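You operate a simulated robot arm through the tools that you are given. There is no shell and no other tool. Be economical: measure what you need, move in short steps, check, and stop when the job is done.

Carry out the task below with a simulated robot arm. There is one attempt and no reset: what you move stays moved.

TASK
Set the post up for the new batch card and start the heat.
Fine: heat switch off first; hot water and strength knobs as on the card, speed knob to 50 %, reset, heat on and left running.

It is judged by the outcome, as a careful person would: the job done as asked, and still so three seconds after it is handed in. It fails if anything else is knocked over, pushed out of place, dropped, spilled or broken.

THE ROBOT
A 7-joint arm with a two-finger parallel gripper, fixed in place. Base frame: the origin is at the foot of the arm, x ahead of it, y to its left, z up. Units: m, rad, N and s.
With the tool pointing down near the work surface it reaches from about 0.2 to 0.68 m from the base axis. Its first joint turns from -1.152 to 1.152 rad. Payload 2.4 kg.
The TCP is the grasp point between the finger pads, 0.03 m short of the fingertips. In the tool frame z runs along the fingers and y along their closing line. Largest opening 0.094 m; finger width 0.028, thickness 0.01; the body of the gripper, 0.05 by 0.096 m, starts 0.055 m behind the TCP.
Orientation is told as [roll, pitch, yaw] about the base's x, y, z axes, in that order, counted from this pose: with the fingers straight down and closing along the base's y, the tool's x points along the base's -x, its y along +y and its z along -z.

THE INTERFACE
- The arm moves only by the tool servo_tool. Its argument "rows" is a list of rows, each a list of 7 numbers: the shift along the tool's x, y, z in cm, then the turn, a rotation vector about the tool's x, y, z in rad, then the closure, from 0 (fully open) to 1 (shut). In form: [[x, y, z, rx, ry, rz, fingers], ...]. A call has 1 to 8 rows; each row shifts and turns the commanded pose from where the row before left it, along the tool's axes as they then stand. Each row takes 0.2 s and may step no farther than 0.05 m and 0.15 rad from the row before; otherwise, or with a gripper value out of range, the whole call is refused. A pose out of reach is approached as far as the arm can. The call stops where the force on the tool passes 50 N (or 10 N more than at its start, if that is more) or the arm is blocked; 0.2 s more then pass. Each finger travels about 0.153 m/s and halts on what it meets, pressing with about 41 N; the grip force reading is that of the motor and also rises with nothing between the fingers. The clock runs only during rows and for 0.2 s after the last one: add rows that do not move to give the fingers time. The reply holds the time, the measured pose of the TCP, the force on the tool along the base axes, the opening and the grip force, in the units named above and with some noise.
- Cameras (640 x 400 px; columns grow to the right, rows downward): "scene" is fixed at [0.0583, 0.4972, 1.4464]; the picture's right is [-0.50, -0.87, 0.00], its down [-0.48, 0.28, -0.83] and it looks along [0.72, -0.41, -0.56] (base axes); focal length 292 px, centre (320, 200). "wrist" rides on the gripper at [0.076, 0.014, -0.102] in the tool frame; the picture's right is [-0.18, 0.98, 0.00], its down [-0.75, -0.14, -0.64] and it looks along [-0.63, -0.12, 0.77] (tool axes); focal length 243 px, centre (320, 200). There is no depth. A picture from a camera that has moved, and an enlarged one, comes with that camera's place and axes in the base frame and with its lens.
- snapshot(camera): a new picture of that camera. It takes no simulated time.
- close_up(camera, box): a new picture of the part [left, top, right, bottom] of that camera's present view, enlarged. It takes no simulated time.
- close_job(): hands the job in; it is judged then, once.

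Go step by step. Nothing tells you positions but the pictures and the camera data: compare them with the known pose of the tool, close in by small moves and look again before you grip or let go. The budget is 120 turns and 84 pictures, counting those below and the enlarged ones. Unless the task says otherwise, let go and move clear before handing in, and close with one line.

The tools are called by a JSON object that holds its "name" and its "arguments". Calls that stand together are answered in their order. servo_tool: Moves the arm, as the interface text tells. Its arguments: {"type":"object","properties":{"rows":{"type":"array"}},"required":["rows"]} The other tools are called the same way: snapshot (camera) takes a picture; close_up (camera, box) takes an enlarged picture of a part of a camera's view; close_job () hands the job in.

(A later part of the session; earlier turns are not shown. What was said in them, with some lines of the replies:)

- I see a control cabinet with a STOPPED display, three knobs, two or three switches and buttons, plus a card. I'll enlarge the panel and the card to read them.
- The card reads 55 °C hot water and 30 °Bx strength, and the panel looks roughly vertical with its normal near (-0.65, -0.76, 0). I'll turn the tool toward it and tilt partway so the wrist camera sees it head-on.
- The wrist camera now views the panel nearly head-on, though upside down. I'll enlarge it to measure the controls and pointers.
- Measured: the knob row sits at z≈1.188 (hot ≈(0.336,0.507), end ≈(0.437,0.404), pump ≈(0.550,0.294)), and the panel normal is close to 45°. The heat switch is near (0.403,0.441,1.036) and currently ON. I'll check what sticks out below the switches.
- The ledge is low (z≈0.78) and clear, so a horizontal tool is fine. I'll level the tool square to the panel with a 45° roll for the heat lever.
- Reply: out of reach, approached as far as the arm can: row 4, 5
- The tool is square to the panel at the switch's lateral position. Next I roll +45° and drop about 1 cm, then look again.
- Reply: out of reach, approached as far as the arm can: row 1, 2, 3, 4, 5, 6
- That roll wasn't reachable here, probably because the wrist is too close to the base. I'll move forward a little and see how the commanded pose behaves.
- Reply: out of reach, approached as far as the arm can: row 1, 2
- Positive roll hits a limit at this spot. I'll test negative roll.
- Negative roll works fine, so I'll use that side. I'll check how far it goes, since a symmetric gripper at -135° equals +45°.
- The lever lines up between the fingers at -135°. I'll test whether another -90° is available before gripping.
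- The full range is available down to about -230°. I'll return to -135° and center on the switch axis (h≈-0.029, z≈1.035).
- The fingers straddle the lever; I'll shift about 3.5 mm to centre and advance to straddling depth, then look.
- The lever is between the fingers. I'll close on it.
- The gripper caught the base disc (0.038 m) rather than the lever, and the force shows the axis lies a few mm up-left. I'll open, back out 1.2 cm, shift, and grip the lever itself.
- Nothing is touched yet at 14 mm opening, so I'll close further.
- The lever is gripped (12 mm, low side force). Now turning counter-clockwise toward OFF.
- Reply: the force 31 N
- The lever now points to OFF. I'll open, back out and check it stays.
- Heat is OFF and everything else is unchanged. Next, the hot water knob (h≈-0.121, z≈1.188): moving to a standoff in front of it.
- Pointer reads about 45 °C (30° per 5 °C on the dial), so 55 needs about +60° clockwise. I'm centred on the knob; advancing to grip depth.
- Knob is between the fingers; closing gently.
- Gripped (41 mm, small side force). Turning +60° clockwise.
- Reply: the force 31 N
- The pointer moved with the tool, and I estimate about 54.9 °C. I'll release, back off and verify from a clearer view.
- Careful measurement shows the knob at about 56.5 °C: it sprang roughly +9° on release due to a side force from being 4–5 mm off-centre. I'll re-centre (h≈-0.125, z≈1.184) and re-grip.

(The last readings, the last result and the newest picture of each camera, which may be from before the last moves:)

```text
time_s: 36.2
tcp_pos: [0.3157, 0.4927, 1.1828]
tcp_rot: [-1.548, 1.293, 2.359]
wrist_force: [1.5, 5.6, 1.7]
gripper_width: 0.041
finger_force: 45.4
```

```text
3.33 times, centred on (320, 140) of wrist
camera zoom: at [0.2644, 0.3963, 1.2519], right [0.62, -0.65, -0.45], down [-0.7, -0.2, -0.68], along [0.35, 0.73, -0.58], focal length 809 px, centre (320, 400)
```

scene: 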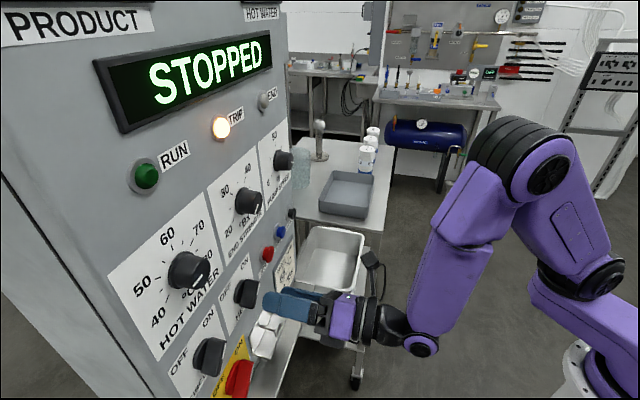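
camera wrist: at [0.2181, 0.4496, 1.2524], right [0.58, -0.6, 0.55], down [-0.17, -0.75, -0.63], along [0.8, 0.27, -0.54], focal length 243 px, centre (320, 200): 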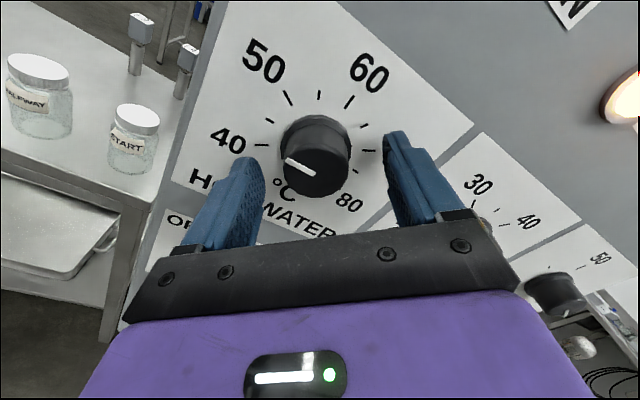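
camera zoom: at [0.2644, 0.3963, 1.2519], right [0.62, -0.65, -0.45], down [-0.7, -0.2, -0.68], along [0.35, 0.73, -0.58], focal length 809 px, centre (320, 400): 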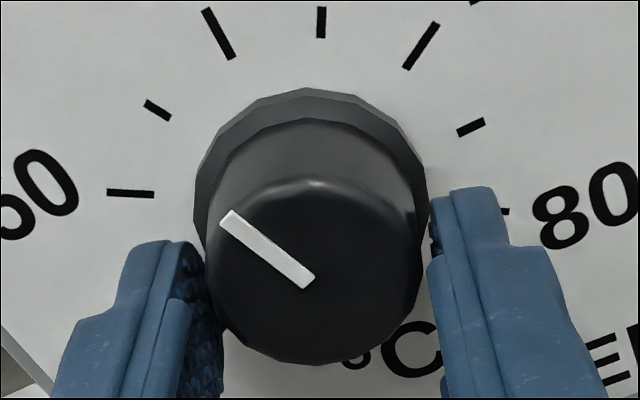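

Now properly centred. The pointer measures about -22° and needs -30°, so I'll turn back 0.14 rad.

{"name": "servo_tool", "arguments": {"rows": [[0, 0, 0, 0, 0, -0.07, 0.65], [0, 0, 0, 0, 0, -0.07, 0.65], [0, 0, 0, 0, 0, 0, 0.65]]}}

{"name": "servo_tool", "arguments": {"rows": [[0, 0, 0, 0, 0, 0, 0.5], [0, 0, 0, 0, 0, 0, 0.3], [0, 0, -2.5, 0, 0, 0, 0.2], [0, 0, -2.5, 0, 0, 0, 0.2], [0, 0, -2.5, 0, 0, 0, 0.2]]}}

{"name": "close_up", "arguments": {"camera": "wrist", "box": [275, 70, 355, 130]}}

```text
time_s: 37.0
tcp_pos: [0.3155, 0.4905, 1.1829]
tcp_rot: [-1.502, 1.435, 2.401]
wrist_force: [7.6, 1.9, -5.2]
gripper_width: 0.0408
finger_force: 44.7
```

```text
time_s: 38.2
tcp_pos: [0.2615, 0.4425, 1.184]
tcp_rot: [-1.522, 1.434, 2.383]
wrist_force: [-1.3, -1.5, 0.4]
gripper_width: 0.0751
finger_force: 0.0
```

```text
6.67 times, centred on (315, 100) of wrist
camera zoom: at [0.2038, 0.3524, 1.2582], right [0.65, -0.69, -0.32], down [-0.64, -0.27, -0.72], along [0.41, 0.67, -0.61], focal length 1618 px, centre (353, 867)
```

zoom: 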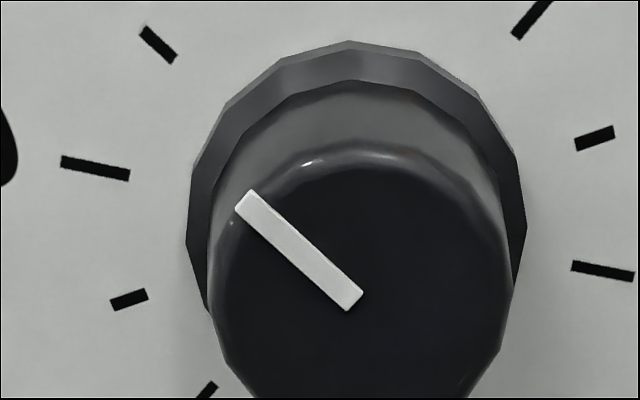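

The hot water pointer measures about -28 to -29°, roughly 55 °C, which is good. Now moving to the end strength knob, about 0.146 m to the right.

{"name": "servo_tool", "arguments": {"rows": [[0.5, 3.67, 0, 0, 0, 0, 0.2], [0.5, 3.67, 0, 0, 0, 0, 0.2], [0.5, 3.67, 0, 0, 0, 0, 0.2], [0.5, 3.67, 0, 0, 0, 0, 0.2], [0, 0, 0, 0, 0, 0, 0.2]]}}

{"name": "close_up", "arguments": {"camera": "wrist", "box": [200, 10, 440, 190]}}

```text
time_s: 39.4
tcp_pos: [0.3635, 0.3327, 1.1866]
tcp_rot: [-1.521, 1.434, 2.386]
wrist_force: [0.3, -0.6, 0.2]
gripper_width: 0.0752
finger_force: 0.0
```

```text
2.22 times, centred on (320, 100) of wrist
camera zoom: at [0.3066, 0.2433, 1.2606], right [0.65, -0.69, -0.32], down [-0.64, -0.27, -0.72], along [0.41, 0.67, -0.61], focal length 539 px, centre (320, 422)
```

zoom: 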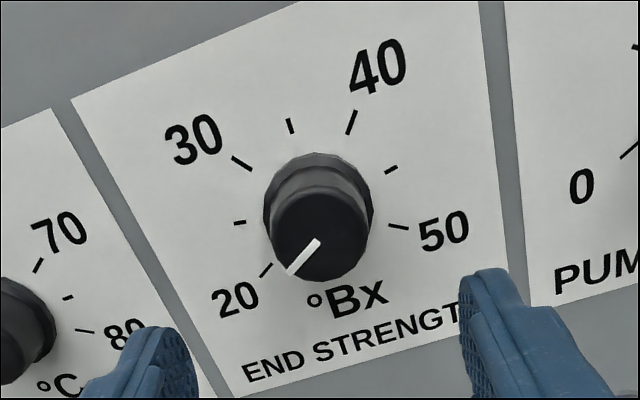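

The strength dial is 40° per 5 °Bx, and its pointer sits at 20, so 30 needs +80°. I'll centre (h≈0.0245, z≈1.182), advance and grip.

{"name": "servo_tool", "arguments": {"rows": [[-0.4, 0.35, 0, 0, 0, 0, 0.3], [0, 0, 2.5, 0, 0, 0, 0.3], [0, 0, 2.5, 0, 0, 0, 0.3], [0, 0, 2.8, 0, 0, 0, 0.3], [0, 0, 0, 0, 0, 0, 0.45], [0, 0, 0, 0, 0, 0, 0.65], [0, 0, 0, 0, 0, 0, 0.65]]}}

{"name": "close_up", "arguments": {"camera": "wrist", "box": [240, 80, 400, 200]}}

```text
time_s: 41.0
tcp_pos: [0.417, 0.3864, 1.1816]
tcp_rot: [-1.522, 1.434, 2.388]
wrist_force: [0.7, 8.2, 0.7]
gripper_width: 0.0403
finger_force: 45.3
```

```text
3.33 times, centred on (320, 140) of wrist
camera zoom: at [0.3615, 0.2965, 1.2547], right [0.66, -0.68, -0.32], down [-0.63, -0.27, -0.72], along [0.41, 0.68, -0.61], focal length 809 px, centre (320, 400)
```

zoom: 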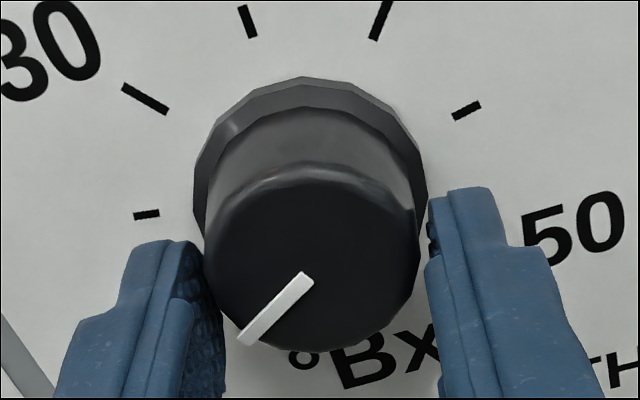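

Gripped with little side force; turning +80°.

{"name": "servo_tool", "arguments": {"rows": [[0, 0, 0, 0, 0, 0.14, 0.65], [0, 0, 0, 0, 0, 0.14, 0.65], [0, 0, 0, 0, 0, 0.14, 0.65], [0, 0, 0, 0, 0, 0.14, 0.65], [0, 0, 0, 0, 0, 0.14, 0.65], [0, 0, 0, 0, 0, 0.14, 0.65]]}}

{"name": "servo_tool", "arguments": {"rows": [[0, 0, 0, 0, 0, 0.14, 0.65], [0, 0, 0, 0, 0, 0.14, 0.65], [0, 0, 0, 0, 0, 0.14, 0.65], [0, 0, 0, 0, 0, 0.136, 0.65], [0, 0, 0, 0, 0, 0, 0.65]]}}

{"name": "close_up", "arguments": {"camera": "wrist", "box": [240, 80, 400, 200]}}

```text
time_s: 42.4
tcp_pos: [0.4151, 0.3901, 1.185]
tcp_rot: [-1.58, 0.595, 2.347]
wrist_force: [-32.5, 3.5, 24.9]
gripper_width: 0.0402
finger_force: 45.6
```

```text
time_s: 43.6
tcp_pos: [0.414, 0.3913, 1.1908]
tcp_rot: [-1.594, 0.039, 2.352]
wrist_force: [-29.1, 11.4, 37.9]
gripper_width: 0.0401
finger_force: 44.8
```

```text
3.33 times, centred on (320, 140) of wrist
camera zoom: at [0.3946, 0.264, 1.1748], right [-0.09, 0.12, -0.99], down [-0.99, 0.08, 0.1], along [0.09, 0.99, 0.11], focal length 809 px, centre (320, 400)
```

zoom: 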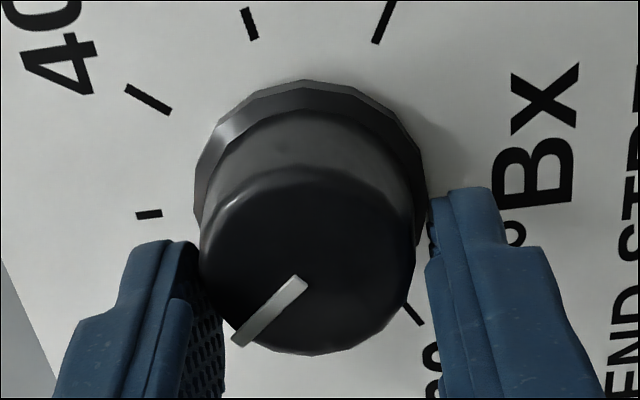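

The vertical side force shows the true knob axis is higher (z≈1.191). I'll relieve the stress before letting go.

{"name": "servo_tool", "arguments": {"rows": [[-0.25, -0.4, 0, 0, 0, 0, 0.65], [-0.25, -0.4, 0, 0, 0, 0, 0.65], [0, 0, 0, 0, 0, 0, 0.65]]}}

```text
time_s: 44.4
tcp_pos: [0.4144, 0.3901, 1.1903]
tcp_rot: [-1.571, 0.039, 2.342]
wrist_force: [-23.2, -1.7, 21.8]
gripper_width: 0.0404
finger_force: 45.2
```

{"name": "servo_tool", "arguments": {"rows": [[-0.3, -0.4, -0.2, 0, 0, 0, 0.65], [-0.2, -0.4, -0.2, 0, 0, 0, 0.65], [0, 0, 0, 0, 0, 0, 0.65]]}}

{"name": "close_up", "arguments": {"camera": "wrist", "box": [240, 60, 400, 180]}}

```text
time_s: 45.2
tcp_pos: [0.4123, 0.3885, 1.1904]
tcp_rot: [-1.551, 0.038, 2.33]
wrist_force: [14.9, 11.6, -12.2]
gripper_width: 0.0394
finger_force: 44.6
```

```text
3.33 times, centred on (320, 120) of wrist
camera zoom: at [0.3901, 0.2616, 1.1806], right [-0.11, 0.09, -0.99], down [-0.99, 0.11, 0.12], along [0.12, 0.99, 0.08], focal length 809 px, centre (320, 467)
```

zoom: 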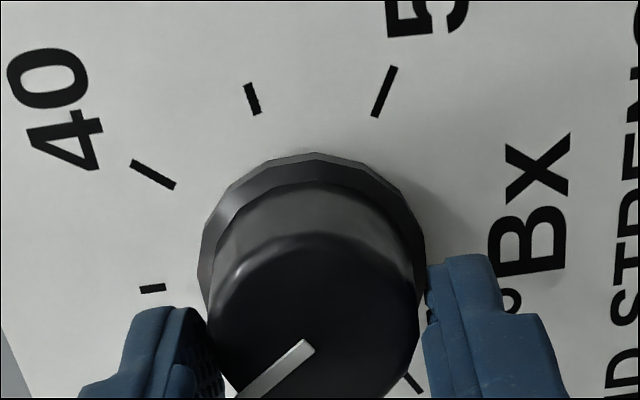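

{"name": "servo_tool", "arguments": {"rows": [[0.2, 0.25, 0.1, 0, 0, 0, 0.65], [0, 0, 0, 0, 0, 0, 0.65]]}}

{"name": "servo_tool", "arguments": {"rows": [[0, 0, 0, 0, 0, 0, 0.5], [0, 0, 0, 0, 0, 0, 0.3], [0, 0, -2.5, 0, 0, 0, 0.2], [0, 0, -2.5, 0, 0, 0, 0.2], [0, 0, -2.5, 0, 0, 0, 0.2]]}}

{"name": "close_up", "arguments": {"camera": "wrist", "box": [200, 10, 440, 190]}}

```text
time_s: 45.8
tcp_pos: [0.4133, 0.3888, 1.1906]
tcp_rot: [-1.559, 0.038, 2.334]
wrist_force: [-10.2, -12.2, -12.7]
gripper_width: 0.039
finger_force: 44.5
```

```text
time_s: 47.0
tcp_pos: [0.359, 0.3395, 1.1952]
tcp_rot: [-1.567, 0.036, 2.337]
wrist_force: [-0.8, 0.0, 0.0]
gripper_width: 0.0751
finger_force: 0.1
```

```text
2.22 times, centred on (320, 100) of wrist
camera zoom: at [0.3375, 0.2113, 1.1842], right [-0.11, 0.1, -0.99], down [-0.99, 0.1, 0.12], along [0.12, 0.99, 0.09], focal length 539 px, centre (320, 422)
```

zoom: 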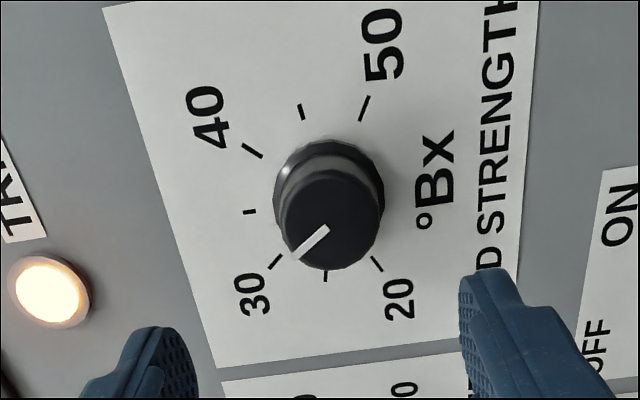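

{"name": "close_up", "arguments": {"camera": "wrist", "box": [280, 60, 360, 120]}}

```text
6.67 times, centred on (320, 90) of wrist
camera zoom: at [0.3375, 0.2113, 1.1842], right [-0.11, 0.1, -0.99], down [-0.99, 0.1, 0.12], along [0.12, 0.99, 0.09], focal length 1618 px, centre (320, 933)
```

zoom: 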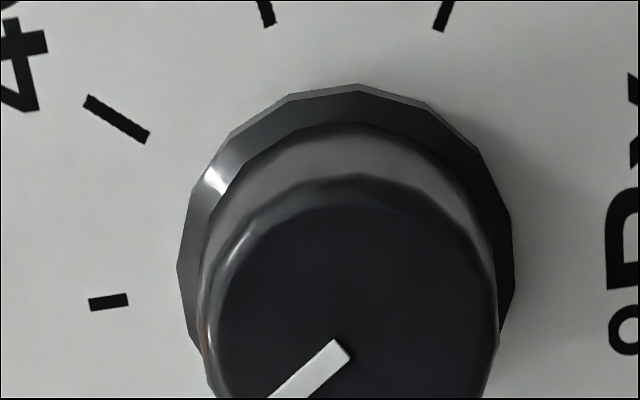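

The strength pointer measures about -33 to -34° (about 30.8 °Bx) where -40° is 30. I'll re-centre (h≈0.020, z≈1.190), re-grip and trim about -6°.

{"name": "servo_tool", "arguments": {"rows": [[0.65, 0.45, 0, 0, 0, 0, 0.3], [0, 0, 2.5, 0, 0, 0, 0.3], [0, 0, 2.5, 0, 0, 0, 0.3], [0, 0, 2.8, 0, 0, 0, 0.3], [0, 0, 0, 0, 0, 0, 0.45], [0, 0, 0, 0, 0, 0, 0.65], [0, 0, 0, 0, 0, 0, 0.65]]}}

{"name": "close_up", "arguments": {"camera": "wrist", "box": [240, 80, 400, 200]}}

```text
time_s: 48.6
tcp_pos: [0.4202, 0.388, 1.1899]
tcp_rot: [-1.568, 0.036, 2.335]
wrist_force: [3.8, 2.9, 5.5]
gripper_width: 0.0409
finger_force: 45.6
```

```text
3.33 times, centred on (320, 140) of wrist
camera zoom: at [0.3978, 0.2607, 1.1788], right [-0.1, 0.1, -0.99], down [-0.99, 0.1, 0.12], along [0.11, 0.99, 0.09], focal length 809 px, centre (320, 400)
```

zoom: 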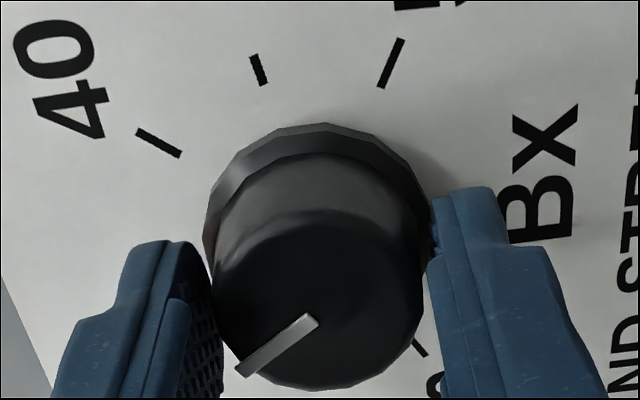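

Well centred with little force. Trimming by -0.11 rad, then releasing and checking.

{"name": "servo_tool", "arguments": {"rows": [[0, 0, 0, 0, 0, -0.055, 0.65], [0, 0, 0, 0, 0, -0.055, 0.65], [0, 0, 0, 0, 0, 0, 0.65]]}}

{"name": "servo_tool", "arguments": {"rows": [[0, 0, 0, 0, 0, 0, 0.5], [0, 0, 0, 0, 0, 0, 0.3], [0, 0, -2.5, 0, 0, 0, 0.2], [0, 0, -2.5, 0, 0, 0, 0.2], [0, 0, -2.5, 0, 0, 0, 0.2]]}}

{"name": "close_up", "arguments": {"camera": "wrist", "box": [260, 40, 380, 140]}}

```text
time_s: 49.4
tcp_pos: [0.4189, 0.3879, 1.1895]
tcp_rot: [-1.567, 0.149, 2.335]
wrist_force: [-1.0, 2.0, 9.6]
gripper_width: 0.0407
finger_force: 44.9
```

```text
time_s: 50.6
tcp_pos: [0.3631, 0.3352, 1.1876]
tcp_rot: [-1.565, 0.149, 2.336]
wrist_force: [-0.6, 0.5, -0.4]
gripper_width: 0.0751
finger_force: 0.0
```

```text
4.00 times, centred on (320, 90) of wrist
camera zoom: at [0.3421, 0.2079, 1.1857], right [-0.03, 0.02, -1.0], down [-0.99, 0.11, 0.03], along [0.11, 0.99, 0.02], focal length 970 px, centre (320, 640)
```

zoom: 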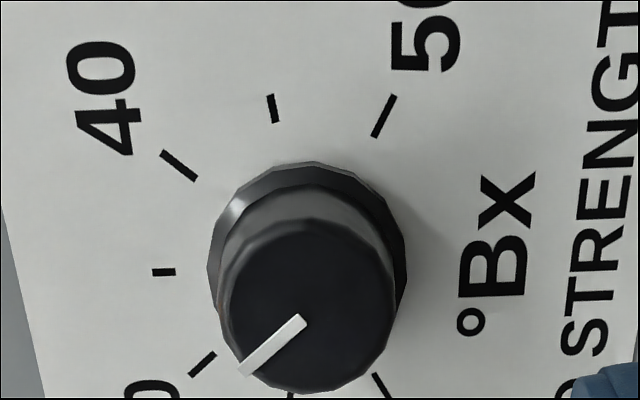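

Strength is now about 30 °Bx. Moving right to the pump speed knob.

{"name": "servo_tool", "arguments": {"rows": [[3.9, 0.54, 0, 0, 0, 0, 0.2], [3.9, 0.54, 0, 0, 0, 0, 0.2], [3.9, 0.54, 0, 0, 0, 0, 0.2], [3.9, 0.54, 0, 0, 0, 0, 0.2], [0, 0, 0, 0, 0, 0, 0.2]]}}

{"name": "close_up", "arguments": {"camera": "wrist", "box": [200, 10, 440, 190]}}

```text
time_s: 51.8
tcp_pos: [0.404, 0.2948, 1.1893]
tcp_rot: [-1.564, 0.149, 2.335]
wrist_force: [0.1, -0.3, 0.4]
gripper_width: 0.0754
finger_force: 0.1
out of reach, approached as far as the arm can: row 2, 3, 4
```

```text
2.22 times, centred on (320, 100) of wrist
camera zoom: at [0.384, 0.1657, 1.1881], right [-0.03, 0.02, -1.0], down [-0.99, 0.11, 0.03], along [0.11, 0.99, 0.02], focal length 539 px, centre (320, 422)
```

zoom: 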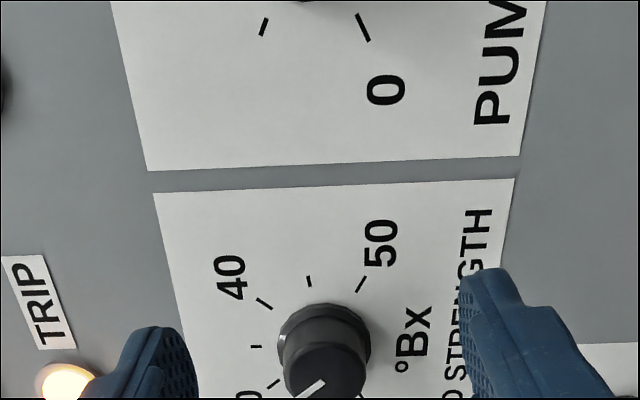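

The arm stopped partway at h≈0.077. I'll try smaller steps, since this may be just a joint-speed or configuration problem.

{"name": "servo_tool", "arguments": {"rows": [[1, 0.13, 0, 0, 0, 0, 0.2], [1, 0.13, 0, 0, 0, 0, 0.2], [1, 0.13, 0, 0, 0, 0, 0.2], [1, 0.13, 0, 0, 0, 0, 0.2]]}}

{"name": "snapshot", "arguments": {"camera": "scene"}}

```text
time_s: 52.8
tcp_pos: [0.4031, 0.2915, 1.1924]
tcp_rot: [-1.565, 0.148, 2.333]
wrist_force: [0.3, -0.2, -0.6]
gripper_width: 0.0751
finger_force: 0.1
out of reach, approached as far as the arm can: row 1, 2, 3, 4
```

```text
31 pictures are left
```

scene: 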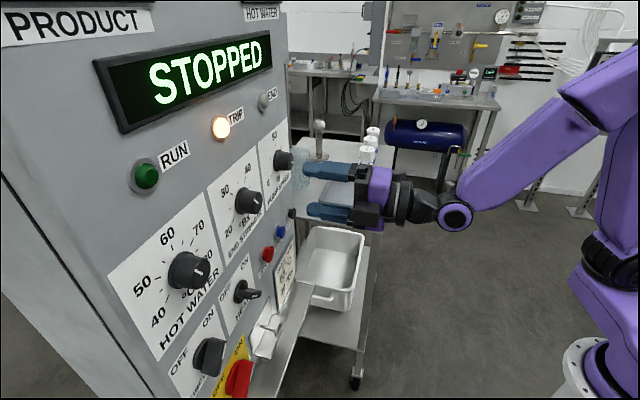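

Possibly the wrist is too folded near the base. I'll move forward 4 cm (still clear of the knob faces), then sideways.

{"name": "servo_tool", "arguments": {"rows": [[0, 0, 2, 0, 0, 0, 0.2], [0, 0, 2, 0, 0, 0, 0.2], [2, 0.3, 0, 0, 0, 0, 0.2], [2, 0.3, 0, 0, 0, 0, 0.2], [2, 0.3, 0, 0, 0, 0, 0.2]]}}

```text
time_s: 54.0
tcp_pos: [0.4268, 0.3193, 1.1931]
tcp_rot: [-1.566, 0.147, 2.335]
wrist_force: [0.5, -0.1, -0.9]
gripper_width: 0.0752
finger_force: 0.0
out of reach, approached as far as the arm can: row 1, 3, 4, 5
```

{"name": "servo_tool", "arguments": {"rows": [[0, 0, 0, 0, 0, -0.15, 0.2], [0, 0, 0, 0, 0, -0.15, 0.2], [0, 0, 0, 0, 0, -0.15, 0.2], [1.65, 1.13, 0, 0, 0, 0, 0.2], [1.65, 1.13, 0, 0, 0, 0, 0.2]]}}

```text
time_s: 55.2
tcp_pos: [0.4254, 0.318, 1.1959]
tcp_rot: [-1.561, 0.598, 2.34]
wrist_force: [0.1, 0.9, 0.4]
gripper_width: 0.0749
finger_force: 0.2
out of reach, approached as far as the arm can: row 4, 5
```

{"name": "servo_tool", "arguments": {"rows": [[0, 0, 0, -0.08, 0.118, 0, 0.2], [1.65, 1.13, 0, 0, 0, 0, 0.2], [0, 0, 0, -0.08, 0.118, 0, 0.2], [1.65, 1.13, 0, 0, 0, 0, 0.2]]}}

```text
time_s: 56.2
tcp_pos: [0.4462, 0.2852, 1.1939]
tcp_rot: [-1.563, 0.601, 2.052]
wrist_force: [0.5, -0.7, 0.2]
gripper_width: 0.0753
finger_force: 0.1
```

Reducing the tool yaw frees the sideways motion. I'll continue right at this yaw and then see how far it can be squared up.

{"name": "servo_tool", "arguments": {"rows": [[1.65, 1.13, -0.5, 0, 0, 0, 0.2], [1.65, 1.13, -0.5, 0, 0, 0, 0.2], [1.65, 1.13, -0.5, 0, 0, 0, 0.2], [0, 0, 0, 0, 0, 0, 0.2]]}}

{"name": "servo_tool", "arguments": {"rows": [[0, 0, 0, 0.04, -0.059, 0, 0.2], [0, 0, 0, 0.04, -0.059, 0, 0.2], [0, 0, 0, 0.04, -0.059, 0, 0.2]]}}

```text
time_s: 57.2
tcp_pos: [0.4622, 0.223, 1.1959]
tcp_rot: [-1.564, 0.597, 2.054]
wrist_force: [0.5, 0.2, 0.3]
gripper_width: 0.0754
finger_force: 0.0
```

```text
time_s: 58.0
tcp_pos: [0.4354, 0.2497, 1.1996]
tcp_rot: [-1.562, 0.598, 2.235]
wrist_force: [0.3, -0.7, -1.0]
gripper_width: 0.0754
finger_force: 0.1
out of reach, approached as far as the arm can: row 2, 3
```

Yaw is limited to about 7° beyond the arm's azimuth, so at the pump knob I can be about 10–14° off the normal, which is workable. Moving in front of the pump knob at yaw ≈31°.

{"name": "servo_tool", "arguments": {"rows": [[0, 0, 0, -0.069, 0.101, 0, 0.2], [1.55, 1.63, 0.84, 0, 0, 0, 0.2], [1.55, 1.63, 0.84, 0, 0, 0, 0.2], [0, 0, 0, 0, 0, 0, 0.2]]}}

{"name": "snapshot", "arguments": {"camera": "wrist"}}

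```text
time_s: 59.0
tcp_pos: [0.471, 0.2253, 1.1893]
tcp_rot: [-1.561, 0.6, 2.148]
wrist_force: [-0.5, 0.1, 1.1]
gripper_width: 0.0751
finger_force: 0.0
out of reach, approached as far as the arm can: row 3
```

```text
30 pictures are left
camera wrist: at [0.4212, 0.1092, 1.22], right [0.21, -0.34, -0.92], down [-0.92, 0.24, -0.3], along [0.33, 0.91, -0.26], focal length 243 px, centre (320, 200)
```

wrist: 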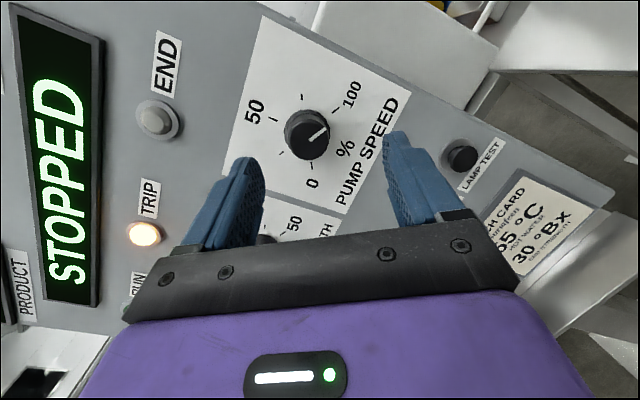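

{"name": "close_up", "arguments": {"camera": "wrist", "box": [240, 60, 400, 200]}}

```text
2.86 times, centred on (320, 130) of wrist
camera zoom: at [0.4212, 0.1092, 1.22], right [0.21, -0.34, -0.92], down [-0.92, 0.24, -0.3], along [0.33, 0.91, -0.26], focal length 693 px, centre (320, 400)
```

zoom: 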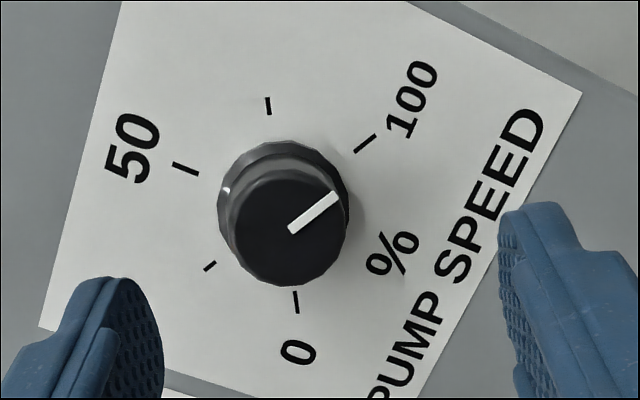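

Pump pointer is at 100 % (+120°) and 50 % is straight up, so it needs -120°. I'll roll to -60° first, then approach along the knob axis (h≈0.1695, z≈1.19).

{"name": "servo_tool", "arguments": {"rows": [[0, 0, 0, 0, 0, 0.14, 0.1], [0, 0, 0, 0, 0, 0.14, 0.1], [0, 0, 0, 0, 0, 0.14, 0.1], [0, 0, 0, 0, 0, 0.14, 0.1], [0, 0, 0, 0, 0, 0.14, 0.1], [0, 0, 0, 0, 0, 0.14, 0.1], [0, 0, 0, 0, 0, 0.14, 0.1], [0, 0, 0, 0, 0, 0.14, 0.1]]}}

{"name": "servo_tool", "arguments": {"rows": [[-0.46, 0.25, 1.92, 0, 0, 0, 0.1], [-0.46, 0.25, 1.92, 0, 0, 0, 0.1], [-0.46, 0.25, 1.92, 0, 0, 0, 0.1], [0, 0, 0, 0, 0, 0, 0.1]]}}

{"name": "close_up", "arguments": {"camera": "wrist", "box": [180, 50, 460, 250]}}

```text
time_s: 60.8
tcp_pos: [0.4695, 0.2254, 1.1884]
tcp_rot: [-1.563, -0.524, 2.138]
wrist_force: [0.1, 0.6, 0.2]
gripper_width: 0.0848
finger_force: 0.1
```

```text
time_s: 61.8
tcp_pos: [0.5083, 0.2723, 1.1892]
tcp_rot: [-1.564, -0.521, 2.14]
wrist_force: [1.1, -0.3, -0.1]
gripper_width: 0.0848
finger_force: 0.0
```

```text
2.00 times, centred on (320, 150) of wrist
camera zoom: at [0.4532, 0.1657, 1.1384], right [-0.35, 0.54, -0.76], down [-0.85, 0.15, 0.5], along [0.38, 0.83, 0.41], focal length 485 px, centre (320, 300)
```

zoom: 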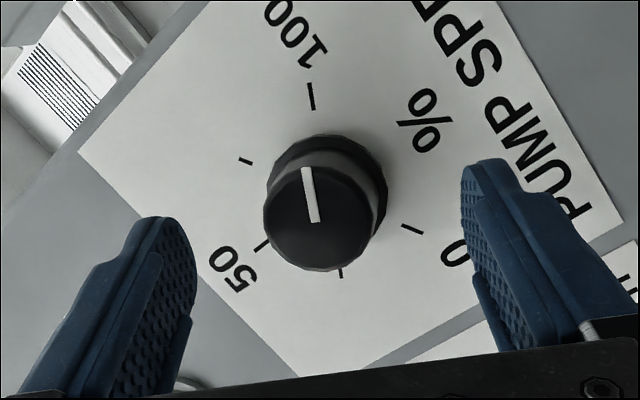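

{"name": "servo_tool", "arguments": {"rows": [[-0.16, 0.09, 2.0, 0, 0, 0, 0.3], [0, 0, 0, 0, 0, 0, 0.45], [0, 0, 0, 0, 0, 0, 0.65], [0, 0, 0, 0, 0, 0, 0.65]]}}

{"name": "close_up", "arguments": {"camera": "wrist", "box": [200, 50, 440, 230]}}

```text
time_s: 62.8
tcp_pos: [0.5237, 0.2834, 1.1882]
tcp_rot: [-1.564, -0.522, 2.138]
wrist_force: [3.3, -0.7, 3.4]
gripper_width: 0.0411
finger_force: 45.2
```

```text
2.22 times, centred on (320, 140) of wrist
camera zoom: at [0.4689, 0.1773, 1.1375], right [-0.35, 0.54, -0.76], down [-0.85, 0.15, 0.5], along [0.38, 0.83, 0.41], focal length 539 px, centre (320, 333)
```

zoom: 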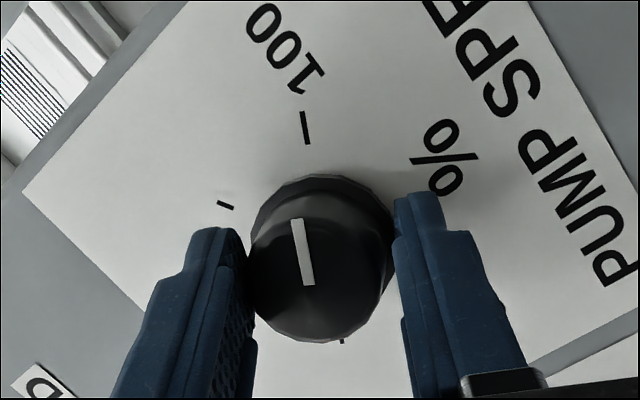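

Gripped cleanly with low force. Turning -60°.

{"name": "servo_tool", "arguments": {"rows": [[0, 0, 0, 0, 0, -0.131, 0.65], [0, 0, 0, 0, 0, -0.131, 0.65], [0, 0, 0, 0, 0, -0.131, 0.65], [0, 0, 0, 0, 0, -0.131, 0.65], [0, 0, 0, 0, 0, -0.131, 0.65], [0, 0, 0, 0, 0, -0.131, 0.65], [0, 0, 0, 0, 0, -0.131, 0.65], [0, 0, 0, 0, 0, -0.131, 0.65]]}}

```text
time_s: 64.6
tcp_pos: [0.5234, 0.2831, 1.1911]
tcp_rot: [-1.578, 0.529, 2.138]
wrist_force: [-14.6, -6.1, 22.4]
gripper_width: 0.0412
finger_force: 44.9
```

I'll relieve the side force, release, roll back 60° and re-grip for the second half.

{"name": "servo_tool", "arguments": {"rows": [[0, -0.4, 0, 0, 0, 0, 0.65], [0, 0, 0, 0, 0, 0, 0.65], [0, 0, 0, 0, 0, 0, 0.5], [0, 0, 0, 0, 0, 0, 0.3], [0, 0, 0, 0, 0, 0, 0.3]]}}

{"name": "servo_tool", "arguments": {"rows": [[0, 0, 0, 0, 0, 0.131, 0.3], [0, 0, 0, 0, 0, 0.131, 0.3], [0, 0, 0, 0, 0, 0.131, 0.3], [0, 0, 0, 0, 0, 0.131, 0.3], [0, 0, 0, 0, 0, 0.131, 0.3], [0, 0, 0, 0, 0, 0.131, 0.3], [0, 0, 0, 0, 0, 0.131, 0.3], [0, 0, 0, 0, 0, 0.131, 0.3]]}}

{"name": "close_up", "arguments": {"camera": "wrist", "box": [200, 50, 440, 230]}}

```text
time_s: 65.8
tcp_pos: [0.5236, 0.2832, 1.1909]
tcp_rot: [-1.561, 0.526, 2.147]
wrist_force: [1.0, 0.3, -0.1]
gripper_width: 0.0658
finger_force: 0.0
```

```text
time_s: 67.6
tcp_pos: [0.5242, 0.2832, 1.1916]
tcp_rot: [-1.562, -0.524, 2.141]
wrist_force: [0.3, 0.1, -0.5]
gripper_width: 0.0659
finger_force: 0.1
```

```text
2.22 times, centred on (320, 140) of wrist
camera zoom: at [0.468, 0.1782, 1.1408], right [-0.36, 0.54, -0.76], down [-0.85, 0.14, 0.5], along [0.38, 0.83, 0.41], focal length 539 px, centre (320, 333)
```

zoom: 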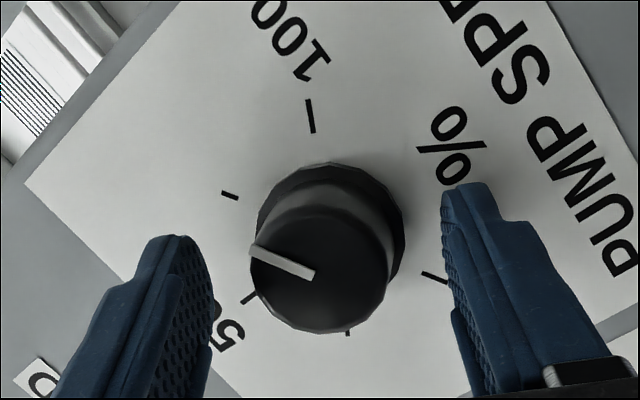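

Halfway as expected (pointer at about +57–60°). Gripping again and turning the remaining ~-59°.

{"name": "servo_tool", "arguments": {"rows": [[0, 0, 0, 0, 0, 0, 0.45], [0, 0, 0, 0, 0, 0, 0.65], [0, 0, 0, 0, 0, 0, 0.65]]}}

{"name": "servo_tool", "arguments": {"rows": [[0, 0, 0, 0, 0, -0.129, 0.65], [0, 0, 0, 0, 0, -0.129, 0.65], [0, 0, 0, 0, 0, -0.129, 0.65], [0, 0, 0, 0, 0, -0.129, 0.65], [0, 0, 0, 0, 0, -0.129, 0.65], [0, 0, 0, 0, 0, -0.129, 0.65], [0, 0, 0, 0, 0, -0.129, 0.65], [0, 0, 0, 0, 0, -0.129, 0.65]]}}

```text
time_s: 68.4
tcp_pos: [0.5239, 0.2838, 1.1901]
tcp_rot: [-1.558, -0.521, 2.138]
wrist_force: [-0.8, 4.1, -9.4]
gripper_width: 0.041
finger_force: 44.8
```

```text
time_s: 70.2
tcp_pos: [0.5235, 0.2859, 1.1925]
tcp_rot: [-1.567, 0.514, 2.144]
wrist_force: [-17.7, -2.7, -3.3]
gripper_width: 0.0413
finger_force: 45.2
```

{"name": "servo_tool", "arguments": {"rows": [[-0.2, 0, 0, 0, 0, 0, 0.65], [0, 0, 0, 0, 0, 0, 0.5], [0, 0, 0, 0, 0, 0, 0.3], [0, 0, -2.5, 0, 0, 0, 0.2], [0, 0, -2.5, 0, 0, 0, 0.2], [0, 0, -1.5, 0, 0, 0, 0.2]]}}

{"name": "close_up", "arguments": {"camera": "wrist", "box": [240, 40, 400, 160]}}

```text
time_s: 71.6
tcp_pos: [0.4693, 0.2518, 1.1901]
tcp_rot: [-1.564, 0.512, 2.145]
wrist_force: [-1.2, 0.7, -0.5]
gripper_width: 0.0748
finger_force: 0.0
```

```text
3.33 times, centred on (320, 100) of wrist
camera zoom: at [0.4213, 0.1334, 1.2149], right [0.17, -0.27, -0.95], down [-0.93, 0.26, -0.24], along [0.32, 0.93, -0.21], focal length 809 px, centre (320, 533)
```

zoom: 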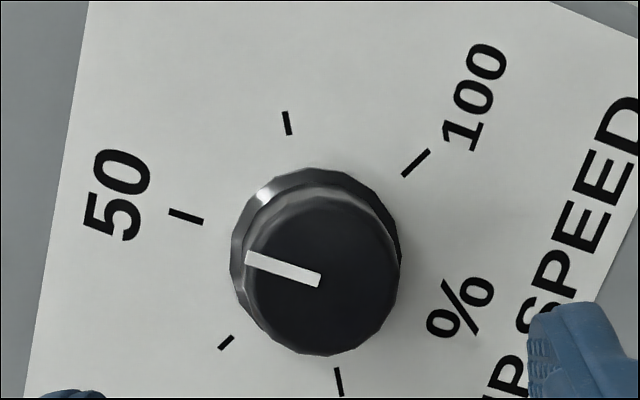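

Speed pointer is at about 50 % (-2°). Next is the RESET button (≈h 0.137, z 1.032): closing the fingers and moving down to a standoff.

{"name": "servo_tool", "arguments": {"rows": [[-2.34, 3.21, 0.15, 0, 0, 0, 0.5], [-2.34, 3.21, 0.15, 0, 0, 0, 0.8], [-2.34, 3.21, 0.15, 0, 0, 0, 1], [-2.34, 3.21, 0.15, 0, 0, 0, 1], [0, 0, 0, 0, 0, 0, 1]]}}

{"name": "snapshot", "arguments": {"camera": "wrist"}}

```text
time_s: 72.8
tcp_pos: [0.4608, 0.2674, 1.0314]
tcp_rot: [-1.564, 0.511, 2.144]
wrist_force: [0.1, 0.8, 0.3]
gripper_width: 0.0002
finger_force: 33.3
```

```text
24 pictures are left
camera wrist: at [0.4132, 0.1497, 1.0562], right [0.17, -0.27, -0.95], down [-0.93, 0.26, -0.24], along [0.32, 0.93, -0.21], focal length 243 px, centre (320, 200)
```

wrist: 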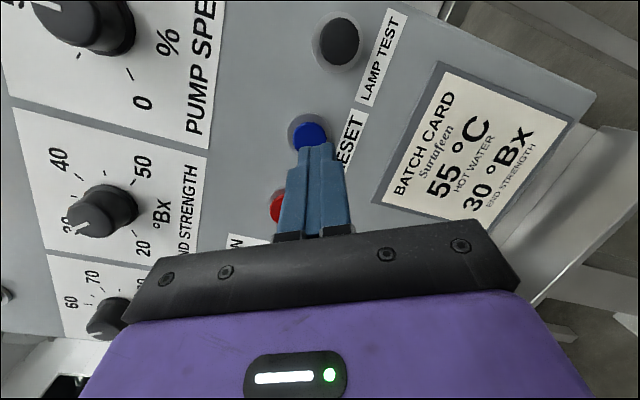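

The button measures h≈0.142, z≈1.0345. Approaching along the panel normal to just short of it.

{"name": "servo_tool", "arguments": {"rows": [[-0.43, -0.42, 2.45, 0, 0, 0, 1], [-0.43, -0.42, 2.3, 0, 0, 0, 1], [0, 0, 0, 0, 0, 0, 1]]}}

{"name": "close_up", "arguments": {"camera": "wrist", "box": [220, 60, 420, 210]}}

{"name": "close_up", "arguments": {"camera": "scene", "box": [230, 190, 350, 280]}}

```text
time_s: 73.6
tcp_pos: [0.4946, 0.3044, 1.0335]
tcp_rot: [-1.563, 0.511, 2.145]
wrist_force: [-1.7, -1.4, 0.1]
gripper_width: 0.0002
finger_force: 33.0
```

```text
2.67 times, centred on (320, 135) of wrist
camera zoom: at [0.4479, 0.1865, 1.059], right [0.17, -0.27, -0.95], down [-0.93, 0.26, -0.24], along [0.32, 0.93, -0.21], focal length 647 px, centre (320, 373)
```

zoom: 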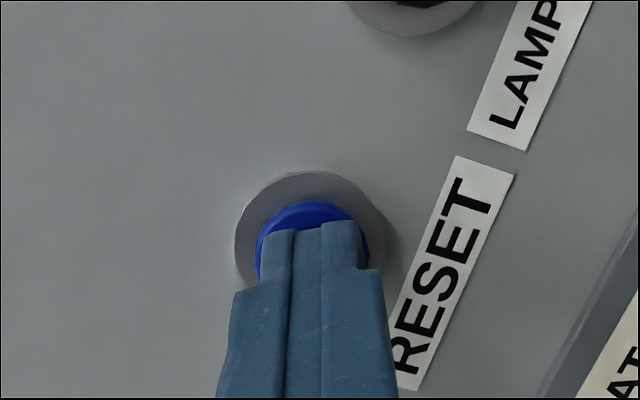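

```text
4.44 times, centred on (290, 235) of scene
camera zoom: at [0.0582, 0.4972, 1.4464], right [-0.5, -0.87, 0.0], down [-0.48, 0.28, -0.83], along [0.72, -0.41, -0.56], focal length 1300 px, centre (453, 44)
```

zoom: 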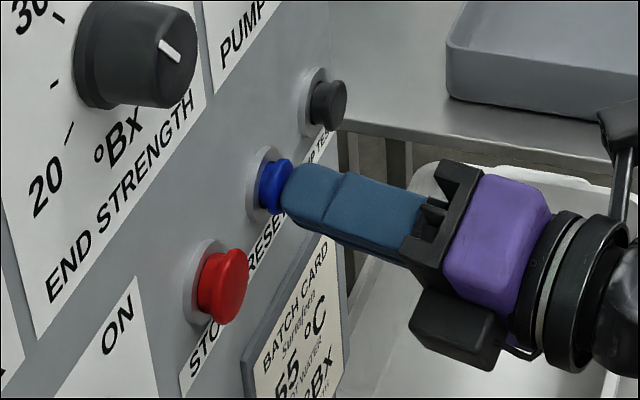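

The fingertips are at the button face. Pressing in.

{"name": "servo_tool", "arguments": {"rows": [[-0.08, -0.05, 0.4, 0, 0, 0, 1], [-0.08, -0.05, 0.4, 0, 0, 0, 1], [-0.08, -0.05, 0.4, 0, 0, 0, 1]]}}

{"name": "snapshot", "arguments": {"camera": "scene"}}

```text
time_s: 74.5
tcp_pos: [0.497, 0.3068, 1.033]
tcp_rot: [-1.557, 0.515, 2.149]
wrist_force: [-37.8, -30.6, 13.4]
gripper_width: 0.0002
finger_force: 33.2
stopped in row 3: the force on the tool passed its limit (the readings are from after the stop); the commanded pose is now the measured one
```

```text
21 pictures are left
```

scene: 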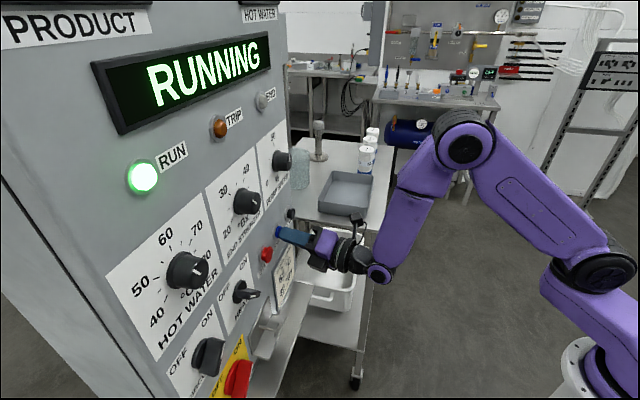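

The display now says RUNNING, TRIP is out and RUN is lit. I'll back off and return to the heat switch.

{"name": "servo_tool", "arguments": {"rows": [[0.43, 0.42, -2.45, 0, 0, 0, 1], [0.43, 0.42, -2.45, 0, 0, 0, 1], [-3.35, -2.11, -1.32, 0, 0, 0, 0.6], [-3.35, -2.11, -1.32, 0, 0, 0, 0.6], [-3.35, -2.11, -1.32, 0, 0, 0, 0.6], [-3.35, -2.11, -1.32, 0, 0, 0, 0.6], [0, 0, 0, 0, 0, 0, 0.6]]}}

{"name": "servo_tool", "arguments": {"rows": [[0, 0, 0, 0, 0, -0.15, 0.6], [0, 0, 0, 0, 0, -0.15, 0.6], [0, 0, 0, 0, 0, -0.15, 0.6], [0, 0, 0, 0, 0, -0.15, 0.6], [0, 0, 0, 0, 0, -0.15, 0.6], [0, 0, 0, 0, 0, -0.15, 0.6], [0, 0, 0, 0, 0, -0.15, 0.6], [0, 0, 0, 0, 0, -0.15, 0.6]]}}

```text
time_s: 76.1
tcp_pos: [0.3406, 0.3809, 1.0374]
tcp_rot: [-1.557, 0.513, 2.15]
wrist_force: [0.5, -0.3, -0.6]
gripper_width: 0.0373
finger_force: 0.0
```

```text
time_s: 77.9
tcp_pos: [0.3376, 0.3812, 1.0385]
tcp_rot: [1.494, 1.426, -1.073]
wrist_force: [0.3, -0.1, 0.7]
gripper_width: 0.0375
finger_force: 0.1
```

{"name": "servo_tool", "arguments": {"rows": [[0, 0, 0, 0, 0, -0.15, 0.5], [0, 0, 0, 0, 0, -0.15, 0.5], [0, 0, 0, 0, 0, -0.15, 0.5], [0, 0, 0, 0, 0, -0.15, 0.5], [0, 0, 0, 0, 0, -0.027, 0.5], [0, 0, 0, 0.068, 0.066, 0, 0.5], [0, 0, 0, 0.068, 0.066, 0, 0.5], [0, 0, 0, 0, 0, 0, 0.5]]}}

{"name": "snapshot", "arguments": {"camera": "wrist"}}

```text
time_s: 79.7
tcp_pos: [0.3372, 0.3809, 1.0382]
tcp_rot: [1.555, 0.805, -0.82]
wrist_force: [-0.2, 1.1, 1.3]
gripper_width: 0.0469
finger_force: 0.0
```

```text
20 pictures are left
camera wrist: at [0.234, 0.3398, 1.1041], right [0.58, -0.6, 0.55], down [-0.18, -0.75, -0.63], along [0.79, 0.27, -0.55], focal length 243 px, centre (320, 200)
```

wrist: 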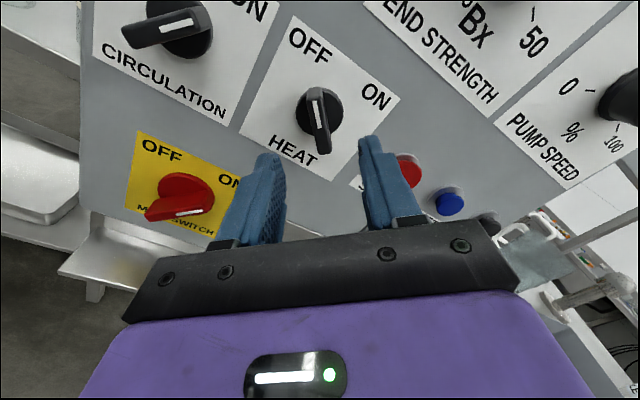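

Well aligned with the lever at OFF. Advancing to the lever depth and closing on it.

{"name": "servo_tool", "arguments": {"rows": [[0, 0.2, 2.5, 0, 0, 0, 0.5], [0, 0, 2.0, 0, 0, 0, 0.5], [0, 0, 1.0, 0, 0, 0, 0.5], [0, 0, 0, 0, 0, 0, 0.75], [0, 0, 0, 0, 0, 0, 1], [0, 0, 0, 0, 0, 0, 1]]}}

{"name": "close_up", "arguments": {"camera": "wrist", "box": [200, 60, 440, 250]}}

```text
time_s: 81.1
tcp_pos: [0.3779, 0.4179, 1.0378]
tcp_rot: [1.553, 0.805, -0.823]
wrist_force: [4.1, 6.4, -4.0]
gripper_width: 0.0118
finger_force: 45.1
```

```text
2.11 times, centred on (320, 155) of wrist
camera zoom: at [0.275, 0.3776, 1.1034], right [0.58, -0.6, 0.55], down [-0.18, -0.75, -0.63], along [0.79, 0.27, -0.55], focal length 511 px, centre (320, 295)
```

zoom: 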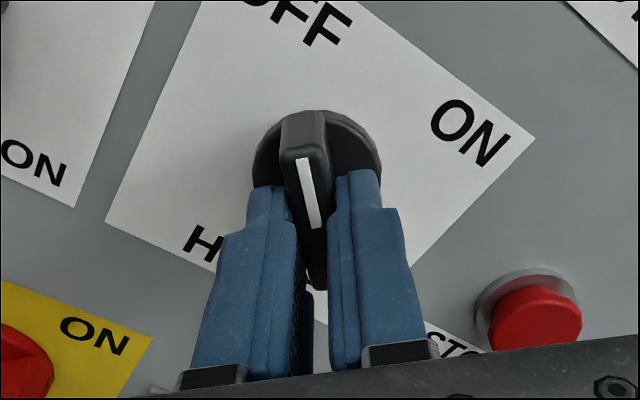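

Gripped. Turning +90° clockwise to ON.

{"name": "servo_tool", "arguments": {"rows": [[0, 0, 0, 0, 0, 0.14, 1], [0, 0, 0, 0, 0, 0.14, 1], [0, 0, 0, 0, 0, 0.14, 1], [0, 0, 0, 0, 0, 0.14, 1], [0, 0, 0, 0, 0, 0.14, 1], [0, 0, 0, 0, 0, 0.14, 1]]}}

{"name": "servo_tool", "arguments": {"rows": [[0, 0, 0, 0, 0, 0.14, 1], [0, 0, 0, 0, 0, 0.14, 1], [0, 0, 0, 0, 0, 0.14, 1], [0, 0, 0, 0, 0, 0.14, 1], [0, 0, 0, 0, 0, 0.15, 1], [0, 0, 0, 0, 0, 0, 1]]}}

{"name": "close_up", "arguments": {"camera": "wrist", "box": [200, 60, 440, 250]}}

```text
time_s: 82.5
tcp_pos: [0.3766, 0.4201, 1.0376]
tcp_rot: [-1.297, 1.493, 2.614]
wrist_force: [2.7, 25.3, -26.4]
gripper_width: 0.0124
finger_force: 45.2
```

```text
time_s: 83.9
tcp_pos: [0.3743, 0.4199, 1.0391]
tcp_rot: [-1.551, 0.787, 2.36]
wrist_force: [-5.0, 26.6, -18.9]
gripper_width: 0.0118
finger_force: 45.4
```

```text
2.11 times, centred on (320, 155) of wrist
camera zoom: at [0.3464, 0.3023, 1.0836], right [0.39, -0.41, -0.83], down [-0.91, 0.0, -0.42], along [0.17, 0.91, -0.37], focal length 511 px, centre (320, 295)
```

zoom: 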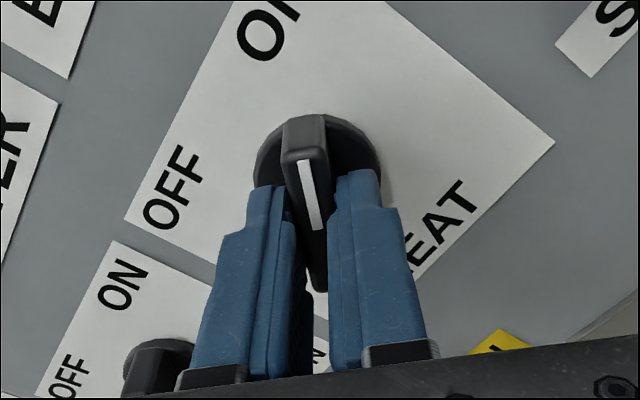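

Lever points to ON. Opening and backing clear, then checking everything.

{"name": "servo_tool", "arguments": {"rows": [[0, 0, 0, 0, 0, 0, 0.8], [0, 0, 0, 0, 0, 0, 0.5], [0, 0, 0, 0, 0, 0, 0.5], [0, 0, -2.5, 0, 0, 0, 0.5], [0, 0, -2.5, 0, 0, 0, 0.5], [0, 0, -2, 0, 0, 0, 0.5]]}}

{"name": "close_up", "arguments": {"camera": "wrist", "box": [120, 0, 480, 230]}}

{"name": "snapshot", "arguments": {"camera": "scene"}}

{"name": "close_up", "arguments": {"camera": "scene", "box": [100, 120, 320, 400]}}

```text
time_s: 85.3
tcp_pos: [0.3276, 0.3692, 1.043]
tcp_rot: [-1.556, 0.787, 2.342]
wrist_force: [-0.2, -0.1, -0.4]
gripper_width: 0.0471
finger_force: 0.0
```

```text
1.74 times, centred on (300, 115) of wrist
camera zoom: at [0.2968, 0.2521, 1.0858], right [0.38, -0.42, -0.82], down [-0.9, 0.01, -0.43], along [0.19, 0.91, -0.37], focal length 422 px, centre (355, 348)
```

zoom: 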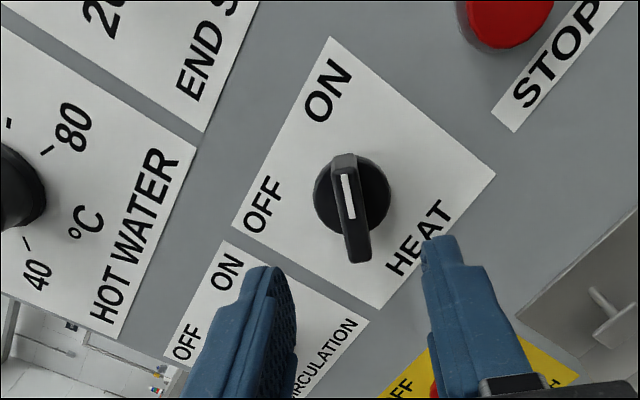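

```text
16 pictures are left
```

scene: 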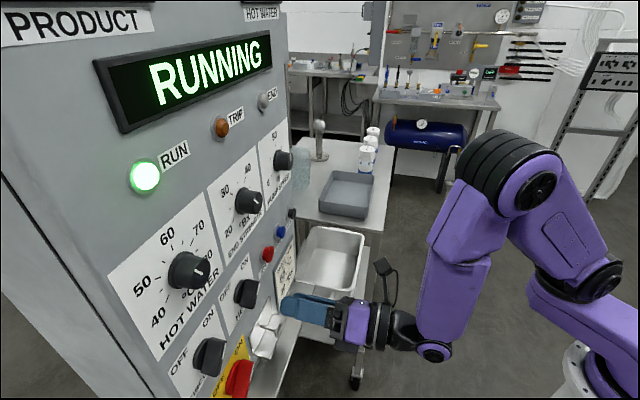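

```text
1.43 times, centred on (210, 260) of scene
camera zoom: at [0.0583, 0.4973, 1.4464], right [-0.5, -0.87, 0.0], down [-0.48, 0.28, -0.83], along [0.72, -0.41, -0.56], focal length 418 px, centre (477, 114)
```

zoom: 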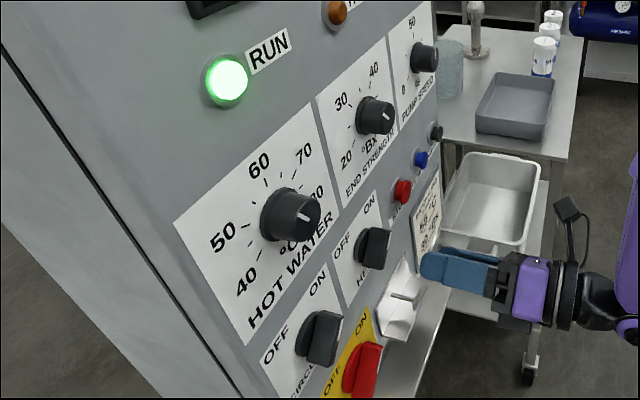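

Heat is ON and the display says RUNNING. One last look at the bracket area and the knobs before handing in.

{"name": "close_up", "arguments": {"camera": "scene", "box": [180, 260, 340, 400]}}

{"name": "close_up", "arguments": {"camera": "scene", "box": [110, 120, 310, 320]}}

```text
2.86 times, centred on (260, 330) of scene
camera zoom: at [0.0583, 0.4973, 1.4464], right [-0.5, -0.87, 0.0], down [-0.48, 0.28, -0.83], along [0.72, -0.41, -0.56], focal length 836 px, centre (491, -171)
```

zoom: 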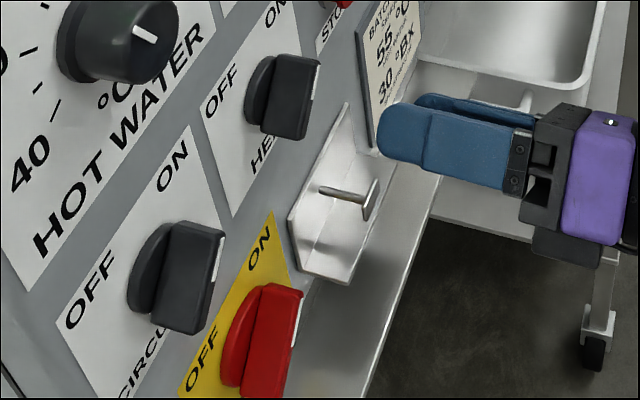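

```text
2.00 times, centred on (210, 220) of scene
camera zoom: at [0.0583, 0.4973, 1.4464], right [-0.5, -0.87, 0.0], down [-0.48, 0.28, -0.83], along [0.72, -0.41, -0.56], focal length 585 px, centre (540, 160)
```

zoom: 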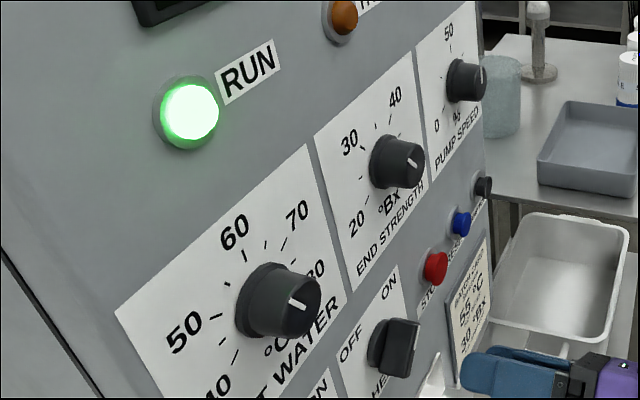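

Everything around the panel is undisturbed, the gripper is open and clear, and the post is RUNNING with heat ON. Handing in.

{"name": "close_job", "arguments": {}}

```text
The job is handed in.
```

The post is set up for the new batch card and heating: heat was switched off first, then hot water set to about 55 °C, strength to about 30 °Bx and speed to about 50 %. RESET cleared the trip, heat is back on, and the display read RUNNING at hand-in.
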